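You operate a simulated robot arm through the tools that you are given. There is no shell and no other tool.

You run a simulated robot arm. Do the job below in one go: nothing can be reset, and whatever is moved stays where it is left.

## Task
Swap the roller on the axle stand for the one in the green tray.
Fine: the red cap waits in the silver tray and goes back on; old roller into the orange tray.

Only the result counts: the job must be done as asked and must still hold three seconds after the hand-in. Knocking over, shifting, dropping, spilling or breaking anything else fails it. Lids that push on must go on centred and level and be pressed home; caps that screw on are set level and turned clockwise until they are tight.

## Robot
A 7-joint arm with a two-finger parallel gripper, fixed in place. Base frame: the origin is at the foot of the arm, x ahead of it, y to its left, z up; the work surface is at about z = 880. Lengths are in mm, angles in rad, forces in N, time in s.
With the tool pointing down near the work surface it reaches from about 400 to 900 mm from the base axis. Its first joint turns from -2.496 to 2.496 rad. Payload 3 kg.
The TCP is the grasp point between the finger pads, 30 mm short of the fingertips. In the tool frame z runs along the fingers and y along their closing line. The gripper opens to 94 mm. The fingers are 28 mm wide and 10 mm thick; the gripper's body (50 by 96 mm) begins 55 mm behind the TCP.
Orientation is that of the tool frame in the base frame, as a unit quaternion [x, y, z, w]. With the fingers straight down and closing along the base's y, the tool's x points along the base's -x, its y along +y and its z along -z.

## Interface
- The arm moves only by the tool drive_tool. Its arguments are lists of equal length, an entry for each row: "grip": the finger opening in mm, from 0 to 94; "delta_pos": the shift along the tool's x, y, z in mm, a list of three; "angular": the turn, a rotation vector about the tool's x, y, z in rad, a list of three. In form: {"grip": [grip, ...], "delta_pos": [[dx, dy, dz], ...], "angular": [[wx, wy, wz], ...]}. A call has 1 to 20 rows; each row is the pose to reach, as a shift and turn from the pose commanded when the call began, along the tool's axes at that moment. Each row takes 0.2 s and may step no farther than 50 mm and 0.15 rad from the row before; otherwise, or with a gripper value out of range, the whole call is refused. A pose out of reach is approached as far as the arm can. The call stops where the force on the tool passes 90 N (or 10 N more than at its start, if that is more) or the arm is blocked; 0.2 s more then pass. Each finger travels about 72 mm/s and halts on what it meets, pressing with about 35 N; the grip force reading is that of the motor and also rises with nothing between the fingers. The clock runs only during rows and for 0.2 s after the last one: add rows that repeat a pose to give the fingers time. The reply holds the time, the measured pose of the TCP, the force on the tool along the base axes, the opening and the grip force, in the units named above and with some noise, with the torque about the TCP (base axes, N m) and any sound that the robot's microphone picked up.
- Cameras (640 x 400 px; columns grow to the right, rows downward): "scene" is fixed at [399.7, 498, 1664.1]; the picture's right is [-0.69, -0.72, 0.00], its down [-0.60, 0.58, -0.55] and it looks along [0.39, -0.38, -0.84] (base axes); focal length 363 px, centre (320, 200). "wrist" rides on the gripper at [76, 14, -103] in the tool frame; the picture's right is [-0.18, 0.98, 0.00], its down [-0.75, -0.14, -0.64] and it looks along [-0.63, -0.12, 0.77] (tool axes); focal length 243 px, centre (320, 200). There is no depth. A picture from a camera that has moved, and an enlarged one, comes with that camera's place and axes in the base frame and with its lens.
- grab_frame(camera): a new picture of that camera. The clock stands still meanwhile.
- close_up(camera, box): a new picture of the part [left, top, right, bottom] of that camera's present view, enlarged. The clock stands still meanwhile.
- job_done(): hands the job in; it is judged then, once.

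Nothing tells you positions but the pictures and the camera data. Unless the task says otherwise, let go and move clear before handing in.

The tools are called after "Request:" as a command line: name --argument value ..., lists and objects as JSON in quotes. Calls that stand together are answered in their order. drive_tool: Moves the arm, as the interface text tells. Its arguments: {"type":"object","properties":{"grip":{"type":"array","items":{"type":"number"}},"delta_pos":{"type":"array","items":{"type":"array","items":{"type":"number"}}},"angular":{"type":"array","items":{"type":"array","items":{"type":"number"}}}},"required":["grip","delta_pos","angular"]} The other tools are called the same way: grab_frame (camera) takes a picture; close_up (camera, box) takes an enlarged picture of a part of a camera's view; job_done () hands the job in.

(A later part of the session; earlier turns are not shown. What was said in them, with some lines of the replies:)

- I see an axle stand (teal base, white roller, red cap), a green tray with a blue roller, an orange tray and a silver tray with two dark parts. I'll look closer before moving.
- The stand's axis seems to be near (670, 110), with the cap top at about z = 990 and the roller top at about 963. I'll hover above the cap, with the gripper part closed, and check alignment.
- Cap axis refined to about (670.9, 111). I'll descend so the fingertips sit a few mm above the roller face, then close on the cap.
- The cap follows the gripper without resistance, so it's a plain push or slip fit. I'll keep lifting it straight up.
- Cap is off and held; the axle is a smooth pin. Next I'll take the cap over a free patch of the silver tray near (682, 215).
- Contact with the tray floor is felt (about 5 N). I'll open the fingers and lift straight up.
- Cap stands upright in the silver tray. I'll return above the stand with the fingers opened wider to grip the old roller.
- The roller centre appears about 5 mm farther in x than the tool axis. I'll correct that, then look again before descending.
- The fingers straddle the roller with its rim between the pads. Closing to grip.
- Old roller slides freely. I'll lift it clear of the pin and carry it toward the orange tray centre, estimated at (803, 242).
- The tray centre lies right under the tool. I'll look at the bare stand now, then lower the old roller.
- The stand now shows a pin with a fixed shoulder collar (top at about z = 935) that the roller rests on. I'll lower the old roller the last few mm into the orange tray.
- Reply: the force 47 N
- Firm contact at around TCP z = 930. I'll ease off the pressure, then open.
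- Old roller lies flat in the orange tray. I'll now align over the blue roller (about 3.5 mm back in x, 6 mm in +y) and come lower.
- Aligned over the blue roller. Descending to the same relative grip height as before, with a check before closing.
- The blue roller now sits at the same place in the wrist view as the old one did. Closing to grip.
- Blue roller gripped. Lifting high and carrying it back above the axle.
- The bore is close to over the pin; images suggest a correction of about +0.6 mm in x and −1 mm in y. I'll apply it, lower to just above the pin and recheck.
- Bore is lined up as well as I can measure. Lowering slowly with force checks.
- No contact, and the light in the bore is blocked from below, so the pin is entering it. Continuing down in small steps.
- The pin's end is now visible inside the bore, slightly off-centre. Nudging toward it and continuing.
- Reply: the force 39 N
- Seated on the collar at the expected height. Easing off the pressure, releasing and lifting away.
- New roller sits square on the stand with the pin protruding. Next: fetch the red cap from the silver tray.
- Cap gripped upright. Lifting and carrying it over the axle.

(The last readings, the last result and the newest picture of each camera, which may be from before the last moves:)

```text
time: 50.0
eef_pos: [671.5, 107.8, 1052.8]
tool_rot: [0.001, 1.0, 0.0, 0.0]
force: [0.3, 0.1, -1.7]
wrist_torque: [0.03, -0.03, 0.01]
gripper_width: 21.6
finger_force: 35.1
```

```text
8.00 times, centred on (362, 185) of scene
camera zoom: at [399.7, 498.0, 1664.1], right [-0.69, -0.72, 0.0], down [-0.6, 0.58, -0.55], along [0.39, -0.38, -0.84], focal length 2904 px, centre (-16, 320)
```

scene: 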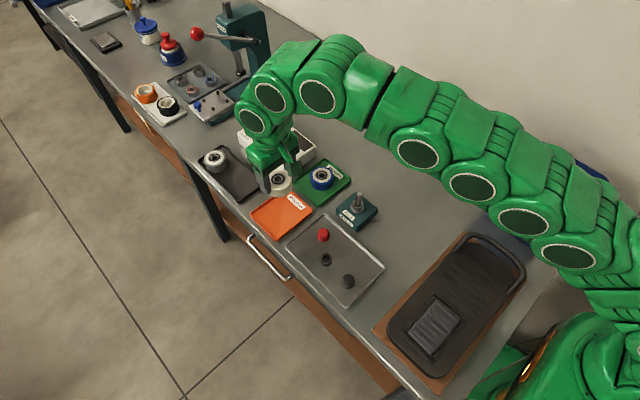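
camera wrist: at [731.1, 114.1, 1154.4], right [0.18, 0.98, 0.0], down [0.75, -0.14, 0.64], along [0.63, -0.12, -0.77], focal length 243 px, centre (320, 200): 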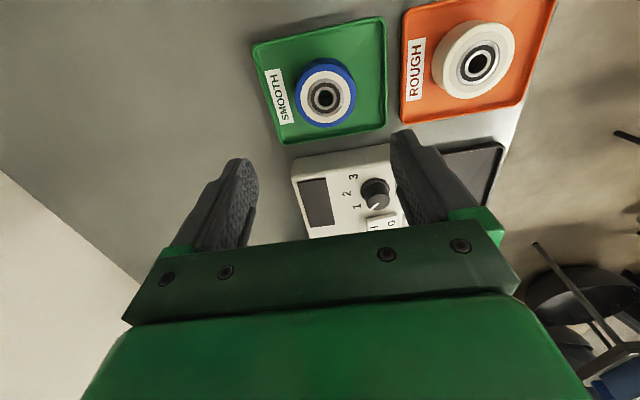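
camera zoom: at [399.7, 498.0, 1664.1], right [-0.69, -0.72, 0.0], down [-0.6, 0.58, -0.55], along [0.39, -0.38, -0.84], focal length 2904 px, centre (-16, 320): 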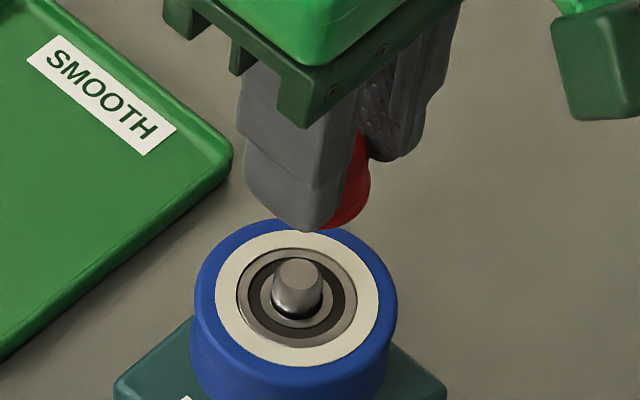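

Request:
drive_tool --grip '[10, 10, 10]' --delta_pos '[[0, 0.9, 10], [0, 0.9, 22], [0, 0.9, 26]]' --angular '[[0, 0, 0], [0, 0, 0], [0, 0, 0]]'

Request:
close_up --camera "wrist" --box '[280, 75, 360, 195]'

Request:
close_up --camera "scene" --box '[340, 175, 388, 205]'

```text
time: 50.8
eef_pos: [671.7, 111.4, 1026.1]
tool_rot: [0.001, 1.0, 0.0, 0.0]
force: [-0.5, 0.3, 0.4]
wrist_torque: [0.01, -0.01, 0.01]
gripper_width: 21.6
finger_force: 35.1
```

```text
3.33 times, centred on (320, 135) of wrist
camera zoom: at [595.4, 125.0, 1128.8], right [0.18, 0.98, 0.0], down [0.75, -0.14, 0.64], along [0.63, -0.12, -0.77], focal length 809 px, centre (320, 417)
```

zoom: 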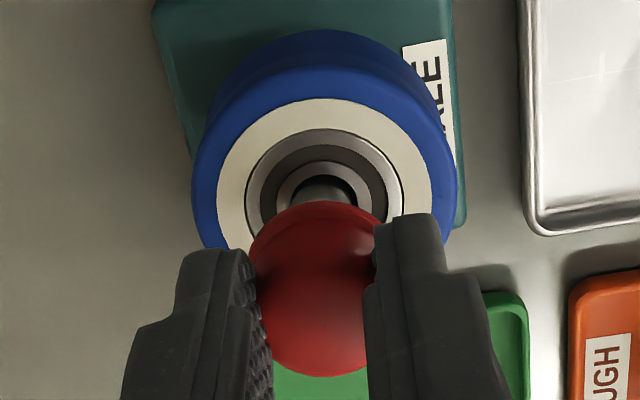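

```text
13.33 times, centred on (364, 190) of scene
camera zoom: at [399.7, 498.0, 1664.1], right [-0.69, -0.72, 0.0], down [-0.6, 0.58, -0.55], along [0.39, -0.38, -0.84], focal length 4840 px, centre (-267, 333)
```

zoom: 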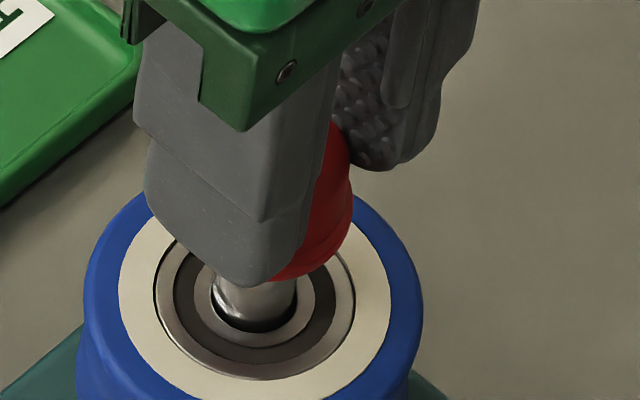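

Request:
drive_tool --grip '[10, 10, 10]' --delta_pos '[[0, 0, 2], [0, 0, 4], [0, 0, 6]]' --angular '[[0, 0, 0], [0, 0, 0], [0, 0, 0]]'

Request:
close_up --camera "wrist" --box '[280, 75, 360, 195]'

Request:
close_up --camera "scene" --box '[340, 175, 388, 205]'

```text
time: 51.6
eef_pos: [670.8, 110.1, 1018.6]
tool_rot: [0.0, 1.0, 0.0, 0.0]
force: [-0.5, 0.1, 0.4]
wrist_torque: [-0.01, -0.02, 0.02]
gripper_width: 21.4
finger_force: 35.3
```

```text
3.33 times, centred on (320, 135) of wrist
camera zoom: at [595.1, 125.3, 1123.1], right [0.18, 0.98, 0.0], down [0.75, -0.14, 0.64], along [0.63, -0.12, -0.77], focal length 809 px, centre (320, 417)
```

zoom: 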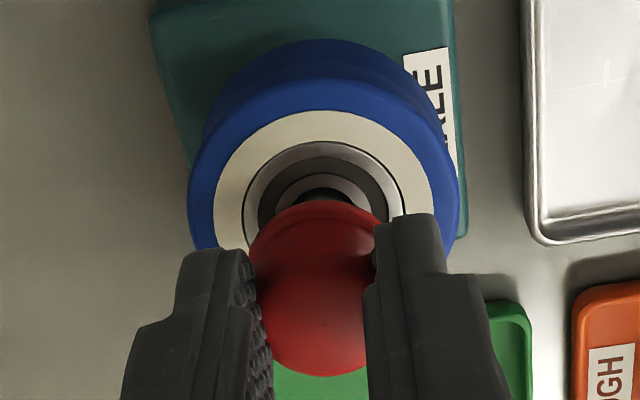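

```text
13.33 times, centred on (364, 190) of scene
camera zoom: at [399.7, 498.0, 1664.1], right [-0.69, -0.72, 0.0], down [-0.6, 0.58, -0.55], along [0.39, -0.38, -0.84], focal length 4840 px, centre (-267, 333)
```

zoom: 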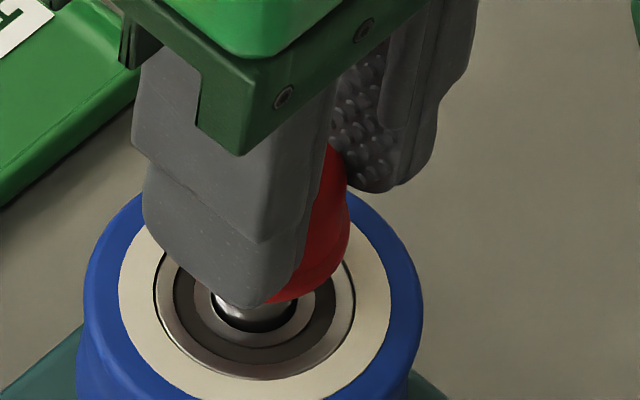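

Request:
drive_tool --grip '[10, 10, 10]' --delta_pos '[[0, -0.3, 1.5], [0, -0.3, 3], [0, -0.3, 4.5]]' --angular '[[0, 0, 0], [0, 0, 0], [0, 0, 0]]'

Request:
close_up --camera "wrist" --box '[280, 75, 360, 195]'

Request:
close_up --camera "scene" --box '[340, 175, 388, 205]'

```text
time: 52.4
eef_pos: [670.5, 109.6, 1016.0]
tool_rot: [0.001, 1.0, -0.001, 0.0]
force: [-1.0, -0.3, 0.1]
wrist_torque: [-0.03, 0.01, 0.01]
gripper_width: 21.2
finger_force: 35.3
```

```text
3.33 times, centred on (320, 135) of wrist
camera zoom: at [595.2, 124.8, 1118.2], right [0.18, 0.98, 0.0], down [0.75, -0.14, 0.64], along [0.63, -0.12, -0.77], focal length 809 px, centre (320, 417)
```

zoom: 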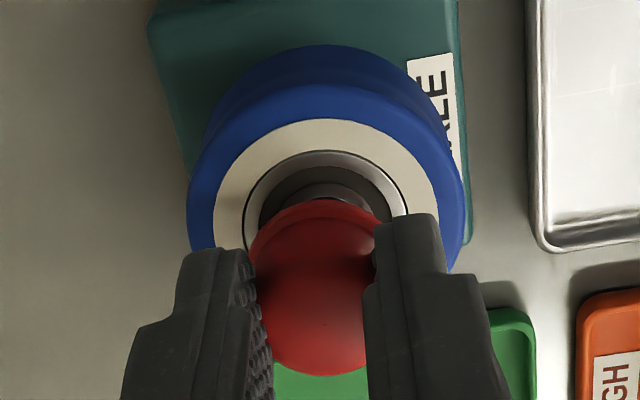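

```text
13.33 times, centred on (364, 190) of scene
camera zoom: at [399.7, 498.0, 1664.1], right [-0.69, -0.72, 0.0], down [-0.6, 0.58, -0.55], along [0.39, -0.38, -0.84], focal length 4840 px, centre (-267, 333)
```

zoom: 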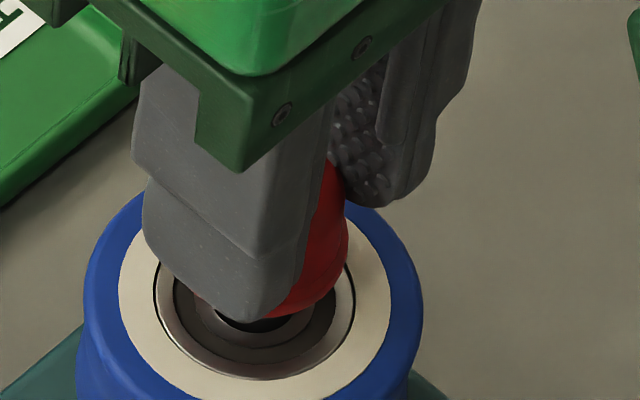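

Request:
drive_tool --grip '[10, 10]' --delta_pos '[[0, 0, 1.5], [0, 0, 3]]' --angular '[[0, 0, 0], [0, 0, 0]]'

Request:
close_up --camera "wrist" --box '[280, 75, 360, 195]'

Request:
close_up --camera "scene" --box '[340, 175, 388, 205]'

```text
time: 53.0
eef_pos: [671.9, 110.7, 1011.1]
tool_rot: [0.0, 1.0, -0.001, 0.0]
force: [0.5, -0.3, 0.0]
wrist_torque: [-0.02, 0.02, 0.04]
gripper_width: 21.6
finger_force: 35.5
```

```text
3.33 times, centred on (320, 135) of wrist
camera zoom: at [595.7, 125.0, 1115.0], right [0.18, 0.98, 0.0], down [0.75, -0.14, 0.64], along [0.63, -0.12, -0.77], focal length 809 px, centre (320, 417)
```

zoom: 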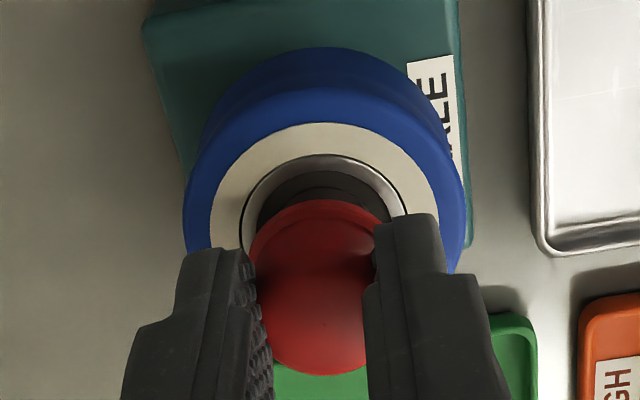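

```text
13.33 times, centred on (364, 190) of scene
camera zoom: at [399.7, 498.0, 1664.1], right [-0.69, -0.72, 0.0], down [-0.6, 0.58, -0.55], along [0.39, -0.38, -0.84], focal length 4840 px, centre (-267, 333)
```

zoom: 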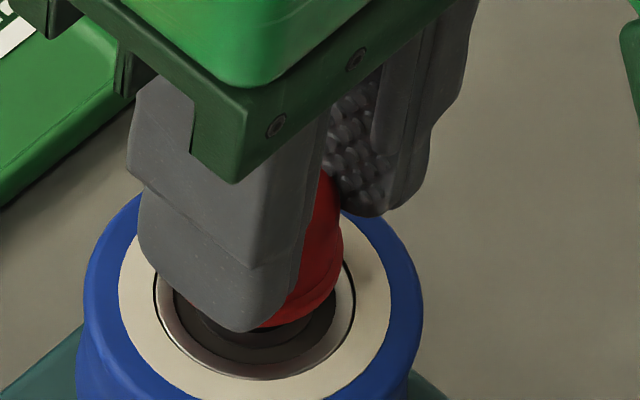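

Request:
drive_tool --grip '[10, 10, 10]' --delta_pos '[[0, 0, 1.5], [0, 0, 3], [0, 0, 4.5]]' --angular '[[0, 0, 0], [0, 0, 0], [0, 0, 0]]'

Request:
drive_tool --grip '[10, 10]' --delta_pos '[[0, 0, 1], [0, 0, 2]]' --angular '[[0, 0, 0], [0, 0, 0]]'

Request:
close_up --camera "wrist" --box '[280, 75, 360, 195]'

Request:
close_up --camera "scene" --box '[340, 175, 388, 205]'

```text
time: 53.8
eef_pos: [671.9, 109.8, 1007.9]
tool_rot: [0.0, 1.0, 0.0, 0.0]
force: [0.0, 0.5, -0.3]
wrist_torque: [-0.02, 0.0, -0.04]
gripper_width: 20.9
finger_force: 35.3
```

```text
time: 54.4
eef_pos: [672.7, 110.7, 1004.7]
tool_rot: [0.0, 1.0, -0.001, -0.001]
force: [-0.2, -0.3, -0.4]
wrist_torque: [-0.01, -0.02, 0.02]
gripper_width: 21.7
finger_force: 35.1
```

```text
3.33 times, centred on (320, 135) of wrist
camera zoom: at [595.4, 124.5, 1109.0], right [0.18, 0.98, 0.0], down [0.75, -0.14, 0.64], along [0.63, -0.12, -0.77], focal length 809 px, centre (320, 417)
```

zoom: 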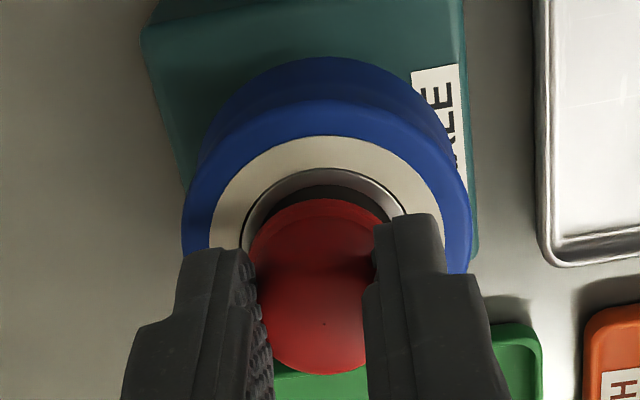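

```text
13.33 times, centred on (364, 190) of scene
camera zoom: at [399.7, 498.0, 1664.1], right [-0.69, -0.72, 0.0], down [-0.6, 0.58, -0.55], along [0.39, -0.38, -0.84], focal length 4840 px, centre (-267, 333)
```

zoom: 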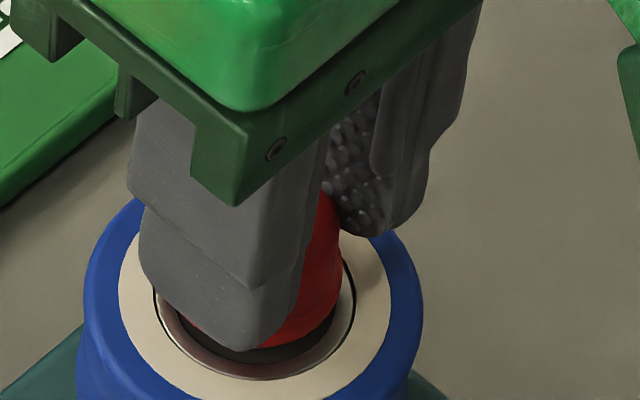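

Request:
drive_tool --grip '[10, 10]' --delta_pos '[[0, 0.2, 1], [0, 0.2, 2]]' --angular '[[0, 0, 0], [0, 0, 0]]'

Request:
drive_tool --grip '[10, 10]' --delta_pos '[[0, 0, 0.7], [0, 0, 1.4]]' --angular '[[0, 0, 0], [0, 0, 0]]'

Request:
close_up --camera "wrist" --box '[280, 75, 360, 195]'

Request:
close_up --camera "scene" --box '[340, 175, 388, 205]'

```text
time: 55.0
eef_pos: [671.4, 109.5, 1005.0]
tool_rot: [-0.001, 1.0, 0.0, 0.0]
force: [-7.7, -4.6, 22.7]
wrist_torque: [-0.18, 0.16, -0.03]
gripper_width: 21.3
finger_force: 35.1
```

```text
time: 55.6
eef_pos: [671.8, 110.4, 1002.4]
tool_rot: [0.0, 1.0, 0.0, 0.002]
force: [4.2, -5.3, 32.4]
wrist_torque: [-0.2, -0.28, -0.02]
gripper_width: 21.4
finger_force: 35.2
```

```text
3.33 times, centred on (320, 135) of wrist
camera zoom: at [595.1, 125.3, 1106.1], right [0.18, 0.98, 0.0], down [0.75, -0.14, 0.64], along [0.63, -0.12, -0.77], focal length 809 px, centre (320, 417)
```

zoom: 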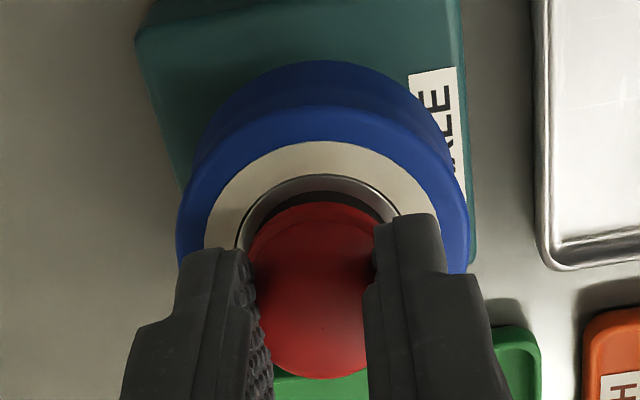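

```text
13.33 times, centred on (364, 190) of scene
camera zoom: at [399.7, 498.0, 1664.1], right [-0.69, -0.72, 0.0], down [-0.6, 0.58, -0.55], along [0.39, -0.38, -0.84], focal length 4840 px, centre (-267, 333)
```

zoom: 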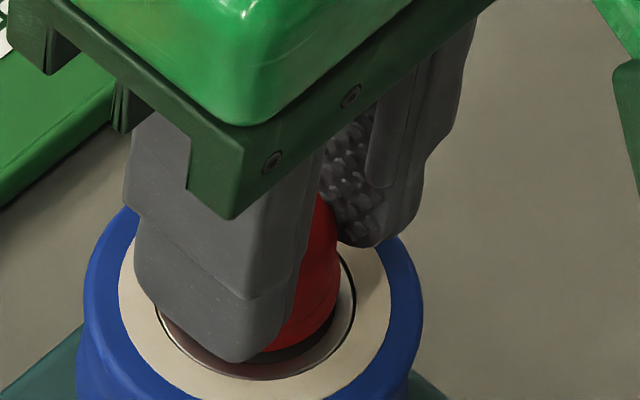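

Contact felt where the cap should seat. I'll ease off, release it, and inspect before pressing from above.

Request:
drive_tool --grip '[10, 26, 36, 44, 44, 44, 44, 44]' --delta_pos '[[0, 0, -1.5], [0, 0, -1.5], [0, 0, -1.5], [0, 0, -1.5], [0, 0, -10], [0, 0, -40], [0, 0, -60], [0, 0, -60]]' --angular '[[0, 0, 0], [0, 0, 0], [0, 0, 0], [0, 0, 0], [0, 0, 0], [0, 0, 0], [0, 0, 0], [0, 0, 0]]'

Request:
close_up --camera "wrist" --box '[272, 50, 368, 170]'

Request:
close_up --camera "scene" --box '[320, 175, 400, 225]'

```text
time: 57.4
eef_pos: [672.7, 109.9, 1062.1]
tool_rot: [0.0, 1.0, -0.001, 0.001]
force: [-0.5, 0.5, 0.6]
wrist_torque: [-0.01, 0.01, -0.01]
gripper_width: 43.8
finger_force: 0.0
```

```text
3.33 times, centred on (320, 110) of wrist
camera zoom: at [595.9, 125.4, 1165.3], right [0.18, 0.98, 0.0], down [0.75, -0.14, 0.64], along [0.63, -0.12, -0.77], focal length 809 px, centre (320, 500)
```

zoom: 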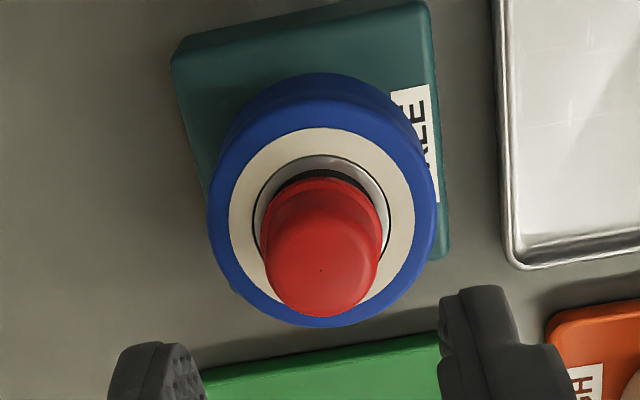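

```text
8.00 times, centred on (360, 200) of scene
camera zoom: at [399.7, 498.0, 1664.1], right [-0.69, -0.72, 0.0], down [-0.6, 0.58, -0.55], along [0.39, -0.38, -0.84], focal length 2904 px, centre (0, 200)
```

zoom: 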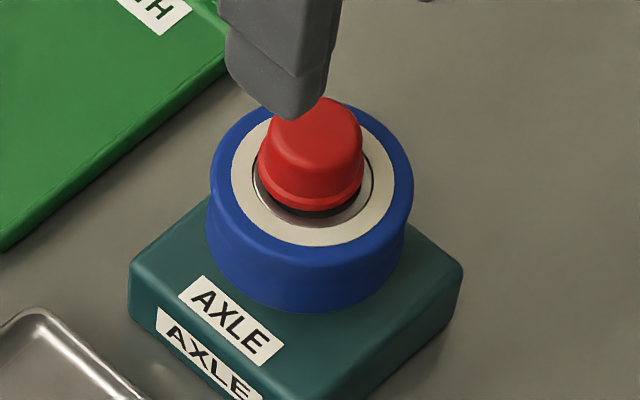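

The cap is level and on. To be sure it's home, I'll close the fingers and press straight down on its top.

Request:
drive_tool --grip '[20, 5, 0, 0, 0]' --delta_pos '[[0.3, 0.5, 0], [0.3, 0.5, 0], [0.3, 0.5, 0], [0.3, 0.5, 20], [0.3, 0.5, 35]]' --angular '[[0, 0, 0], [0, 0, 0], [0, 0, 0], [0, 0, 0], [0, 0, 0]]'

Request:
close_up --camera "wrist" --box '[272, 70, 368, 190]'

Request:
close_up --camera "scene" --box '[320, 160, 400, 225]'

```text
time: 58.6
eef_pos: [671.8, 110.6, 1026.0]
tool_rot: [0.0, 1.0, 0.0, 0.0]
force: [0.2, -0.5, -0.6]
wrist_torque: [0.05, 0.0, 0.01]
gripper_width: 0.0
finger_force: 33.2
```

```text
3.33 times, centred on (320, 130) of wrist
camera zoom: at [594.7, 125.8, 1129.1], right [0.18, 0.98, 0.0], down [0.75, -0.14, 0.64], along [0.63, -0.12, -0.77], focal length 809 px, centre (320, 433)
```

zoom: 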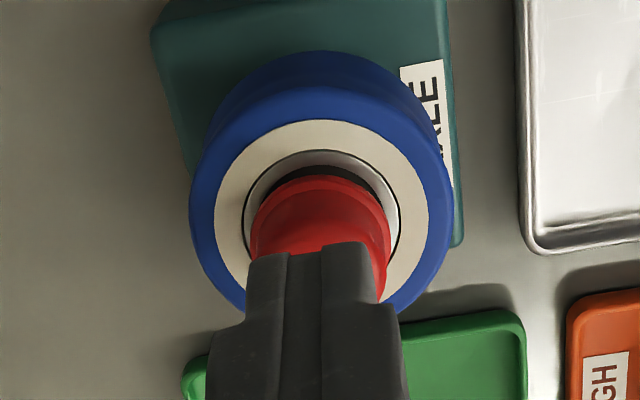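

```text
6.15 times, centred on (360, 192) of scene
camera zoom: at [399.7, 498.0, 1664.1], right [-0.69, -0.72, 0.0], down [-0.6, 0.58, -0.55], along [0.39, -0.38, -0.84], focal length 2234 px, centre (74, 246)
```

zoom: 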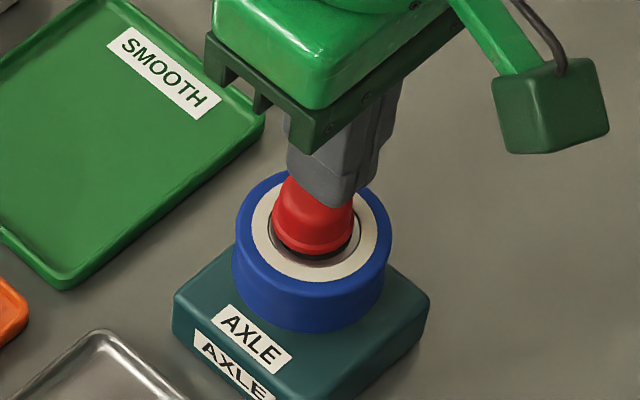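

Request:
drive_tool --grip '[0, 0, 0]' --delta_pos '[[-1.8, 0, 0], [-1.8, 0, 3], [-1.8, 0, 5]]' --angular '[[0, 0, 0], [0, 0, 0], [0, 0, 0]]'

Request:
drive_tool --grip '[0, 0]' --delta_pos '[[0, 0, 1], [0, 0, 2]]' --angular '[[0, 0, 0], [0, 0, 0]]'

Request:
close_up --camera "wrist" --box '[272, 70, 368, 190]'

```text
time: 59.4
eef_pos: [671.5, 111.6, 1020.5]
tool_rot: [0.0, 1.0, 0.0, 0.0]
force: [-0.1, 0.3, 0.0]
wrist_torque: [0.0, 0.02, -0.01]
gripper_width: 0.0
finger_force: 32.7
```

```text
time: 60.0
eef_pos: [673.4, 111.2, 1019.5]
tool_rot: [0.0, 1.0, 0.0, 0.0]
force: [0.4, -0.5, 0.5]
wrist_torque: [0.01, 0.0, 0.0]
gripper_width: 0.1
finger_force: 32.9
```

```text
3.33 times, centred on (320, 130) of wrist
camera zoom: at [596.4, 125.8, 1123.4], right [0.18, 0.98, 0.0], down [0.75, -0.14, 0.64], along [0.63, -0.12, -0.77], focal length 809 px, centre (320, 433)
```

zoom: 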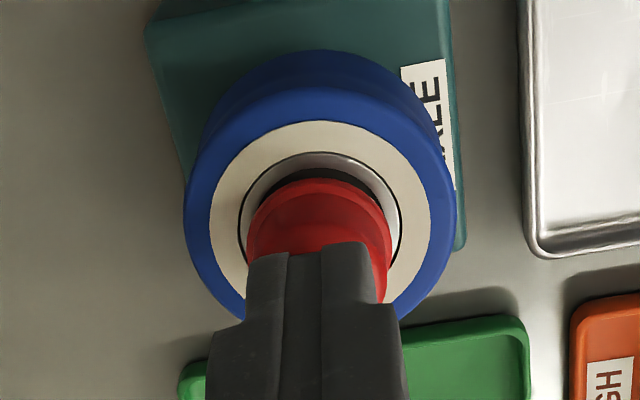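

Request:
drive_tool --grip '[0, 0]' --delta_pos '[[0, 0, 1], [0, 0, 2]]' --angular '[[0, 0, 0], [0, 0, 0]]'

Request:
drive_tool --grip '[0, 0]' --delta_pos '[[0, 0, 1], [0, 0, 2]]' --angular '[[0, 0, 0], [0, 0, 0]]'

Request:
close_up --camera "wrist" --box '[272, 70, 368, 190]'

Request:
close_up --camera "scene" --box '[320, 175, 400, 225]'

```text
time: 60.6
eef_pos: [672.1, 111.6, 1016.6]
tool_rot: [-0.001, 1.0, 0.0, 0.001]
force: [0.7, -1.2, 0.3]
wrist_torque: [-0.03, 0.01, 0.0]
gripper_width: 0.0
finger_force: 32.8
```

```text
time: 61.2
eef_pos: [673.6, 109.9, 1015.6]
tool_rot: [0.0, 1.0, 0.0, 0.0]
force: [0.1, 0.1, 0.0]
wrist_torque: [0.0, -0.02, 0.0]
gripper_width: 0.3
finger_force: 33.1
```

```text
3.33 times, centred on (320, 130) of wrist
camera zoom: at [596.6, 125.3, 1119.2], right [0.18, 0.98, 0.0], down [0.75, -0.14, 0.64], along [0.63, -0.12, -0.77], focal length 809 px, centre (320, 433)
```

zoom: 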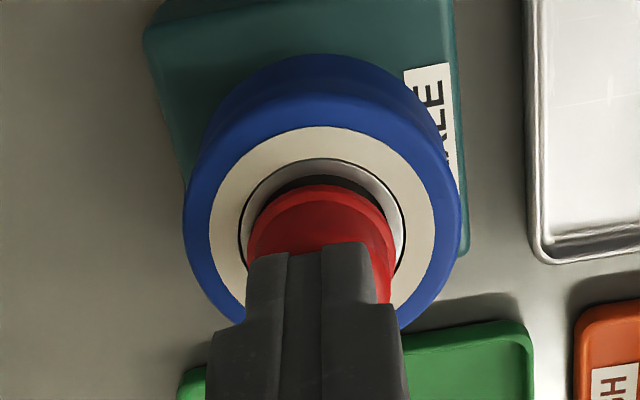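

```text
8.00 times, centred on (360, 200) of scene
camera zoom: at [399.7, 498.0, 1664.1], right [-0.69, -0.72, 0.0], down [-0.6, 0.58, -0.55], along [0.39, -0.38, -0.84], focal length 2904 px, centre (0, 200)
```

zoom: 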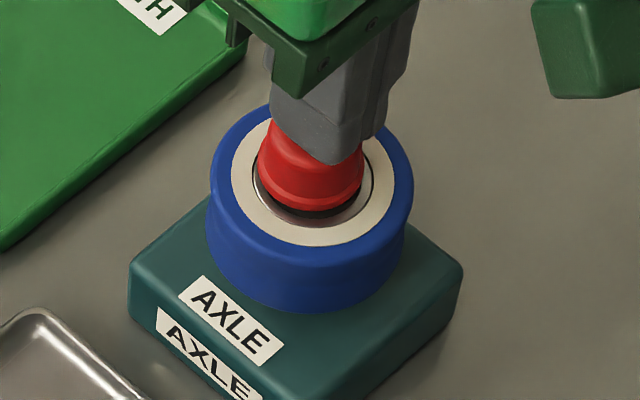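

Request:
drive_tool --grip '[0, 0]' --delta_pos '[[0, 0, 1], [0, 0, 2]]' --angular '[[0, 0, 0], [0, 0, 0]]'

Request:
drive_tool --grip '[0, 0]' --delta_pos '[[0, 0, 1], [0, 0, 2]]' --angular '[[0, 0, 0], [0, 0, 0]]'

Request:
drive_tool --grip '[0, 0]' --delta_pos '[[0, 0, 1], [0, 0, 2]]' --angular '[[0, 0, 0], [0, 0, 0]]'

Request:
close_up --camera "scene" --box '[320, 175, 400, 225]'

```text
time: 61.8
eef_pos: [673.7, 110.1, 1013.0]
tool_rot: [0.001, 1.0, 0.0, 0.0]
force: [0.2, -0.2, 0.2]
wrist_torque: [0.01, -0.03, -0.03]
gripper_width: 0.0
finger_force: 33.1
```

```text
time: 62.4
eef_pos: [673.7, 110.7, 1012.5]
tool_rot: [0.0, 1.0, 0.0, 0.001]
force: [-5.9, -4.2, 27.7]
wrist_torque: [-0.18, 0.16, 0.04]
gripper_width: 0.0
finger_force: 32.9
```

```text
time: 63.0
eef_pos: [673.1, 110.7, 1011.6]
tool_rot: [0.0, 1.0, 0.0, 0.002]
force: [-16.5, -17.1, 78.0]
wrist_torque: [-0.51, 0.43, -0.01]
gripper_width: 0.0
finger_force: 33.3
```

```text
8.00 times, centred on (360, 200) of scene
camera zoom: at [399.7, 498.0, 1664.1], right [-0.69, -0.72, 0.0], down [-0.6, 0.58, -0.55], along [0.39, -0.38, -0.84], focal length 2904 px, centre (0, 200)
```

zoom: 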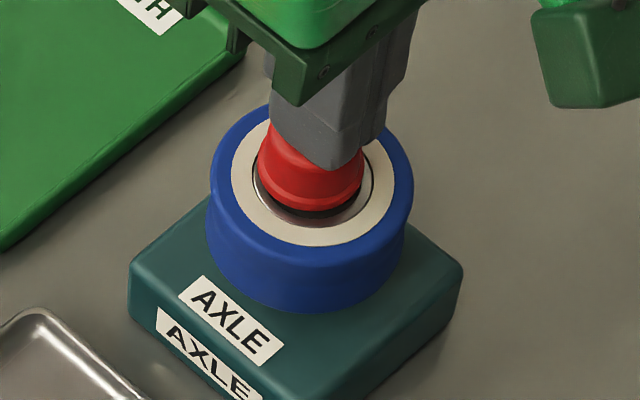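

Pressed with about 78 N against a hard stop, so the cap is home. Lifting clear and checking everything.

Request:
drive_tool --grip '[0, 0, 0, 0, 0, 0]' --delta_pos '[[0, 0, -3], [0, 0, -8], [0, 0, -40], [0, 0, -85], [20, 0, -130], [60, 0, -150]]' --angular '[[0, 0, 0], [0, 0, 0], [0, 0, 0], [0, 0, 0], [0, 0, 0], [0, 0, 0]]'

Request:
drive_tool --grip '[20, 40, 40, 40]' --delta_pos '[[40, 0, -20], [80, 0, -40], [110, 0, -50], [110, 0, -50]]' --angular '[[0, 0, 0], [0, 0, 0], [0, 0, 0], [0, 0, 0]]'

Request:
grab_frame --camera "scene"

Request:
close_up --camera "scene" --box '[320, 175, 400, 225]'

Request:
close_up --camera "scene" --box '[230, 140, 390, 300]'

Request:
grab_frame --camera "wrist"

```text
time: 64.4
eef_pos: [613.2, 113.1, 1161.0]
tool_rot: [0.0, 1.0, 0.001, 0.0]
force: [-0.5, 0.8, 0.2]
wrist_torque: [0.0, 0.02, -0.01]
gripper_width: 0.2
finger_force: 32.3
```

```text
time: 65.4
eef_pos: [501.9, 112.2, 1211.0]
tool_rot: [0.0, 1.0, 0.001, -0.001]
force: [0.3, -0.6, -0.3]
wrist_torque: [-0.02, 0.02, -0.01]
gripper_width: 39.9
finger_force: 0.1
```

```text
taken
```

scene: 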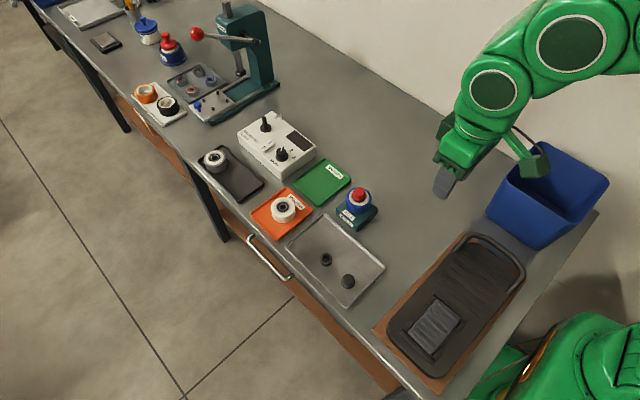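

```text
8.00 times, centred on (360, 200) of scene
camera zoom: at [399.7, 498.0, 1664.1], right [-0.69, -0.72, 0.0], down [-0.6, 0.58, -0.55], along [0.39, -0.38, -0.84], focal length 2904 px, centre (0, 200)
```

zoom: 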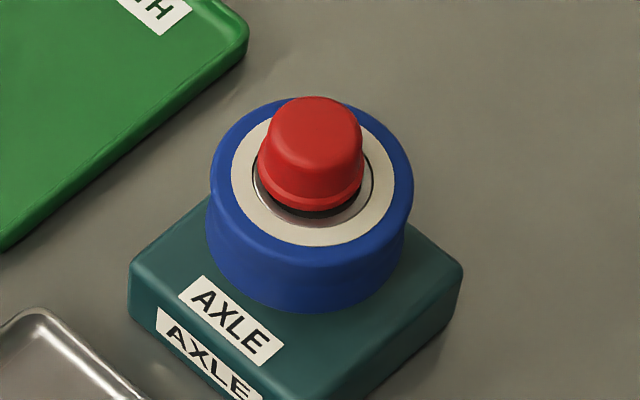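

```text
2.50 times, centred on (310, 220) of scene
camera zoom: at [399.7, 498.0, 1664.1], right [-0.69, -0.72, 0.0], down [-0.6, 0.58, -0.55], along [0.39, -0.38, -0.84], focal length 908 px, centre (345, 150)
```

zoom: 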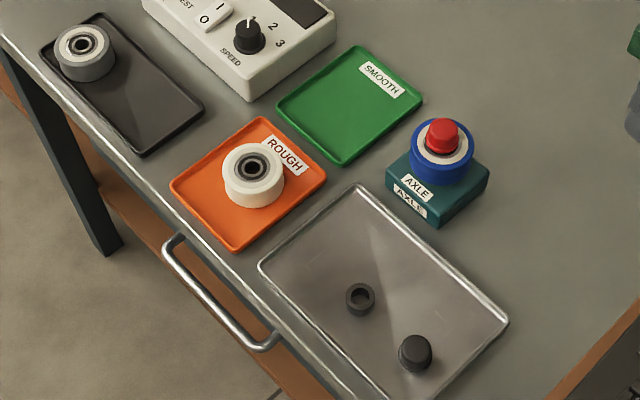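

```text
taken
camera wrist: at [425.8, 126.4, 1314.6], right [0.18, 0.98, 0.0], down [0.75, -0.14, 0.64], along [0.63, -0.12, -0.77], focal length 243 px, centre (320, 200)
```

wrist: 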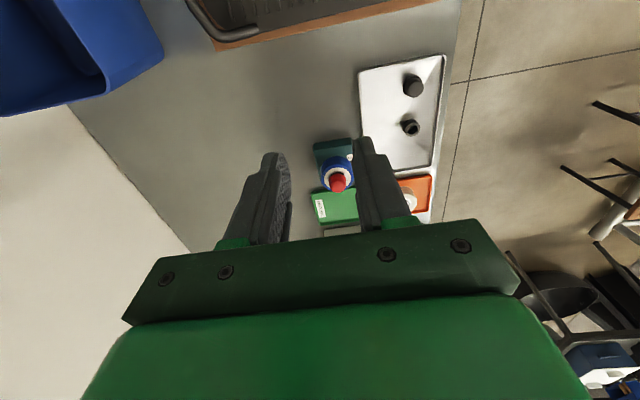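

Everything looks right. I'll take a closer look at the cap's levelness from the earlier viewing pose before handing in.

Request:
close_up --camera "scene" --box '[340, 180, 380, 205]'

Request:
drive_tool --grip '[60, 94, 94, 94]' --delta_pos '[[-40, 0, 40], [-75, 0, 80], [-97, -1, 111], [-97, -1, 111]]' --angular '[[0, 0, 0], [0, 0, 0], [0, 0, 0], [0, 0, 0]]'

Request:
close_up --camera "wrist" --box '[260, 100, 420, 200]'

Request:
close_up --camera "wrist" --box '[300, 130, 364, 190]'

```text
16.00 times, centred on (360, 192) of scene
camera zoom: at [399.7, 498.0, 1664.1], right [-0.69, -0.72, 0.0], down [-0.6, 0.58, -0.55], along [0.39, -0.38, -0.84], focal length 5808 px, centre (-320, 320)
```

zoom: 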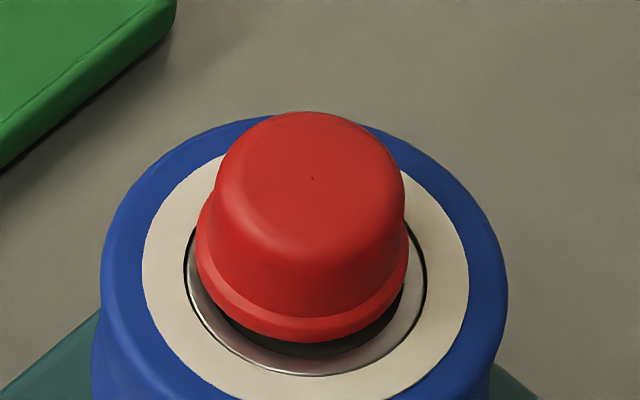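

```text
refused: row 1 steps farther than a row can; nothing moved
```

```text
4.00 times, centred on (340, 150) of wrist
camera zoom: at [425.8, 126.4, 1314.6], right [0.18, 0.98, 0.0], down [0.75, -0.14, 0.64], along [0.63, -0.12, -0.77], focal length 970 px, centre (240, 400)
```

zoom: 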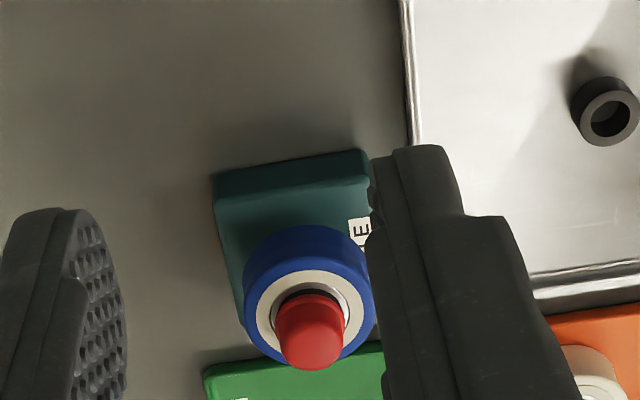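

```text
6.67 times, centred on (332, 160) of wrist
camera zoom: at [425.8, 126.4, 1314.6], right [0.18, 0.98, 0.0], down [0.75, -0.14, 0.64], along [0.63, -0.12, -0.77], focal length 1618 px, centre (240, 467)
```

zoom: 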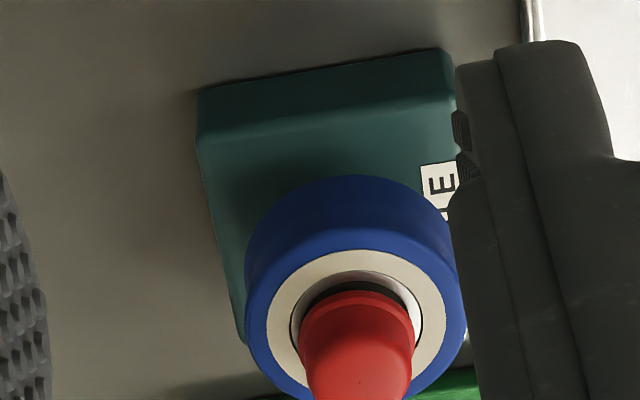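

The blue roller is seated on the axle with the red cap level and pressed to a hard stop at its original height. The old roller lies flat in the orange tray, nothing else has moved, and the arm is clear, so I'm handing in.

Request:
job_done

```text
The job is handed in.
```

The swap is done and handed in. The blue roller from the green tray is now on the axle stand, and the old white roller lies flat in the orange tray.

- **Roller:** the blue roller slid down the pin and stopped on the shoulder collar at the expected height. Its top sits about 2 mm lower than the old one's.
- **Cap:** the red cap waited in the silver tray and is back on the axle, level. It's a push-on cap, so I pressed it with about 78 N until it hit a hard stop. It sits at its original height within about 0.5 mm, but because the new roller's top is lower, the gap beneath the cap looks a few mm wider than before.
- **Surroundings:** the stand, trays and the two dark parts in the silver tray looked unmoved in the final pictures, and the arm was clear of everything at hand-in.
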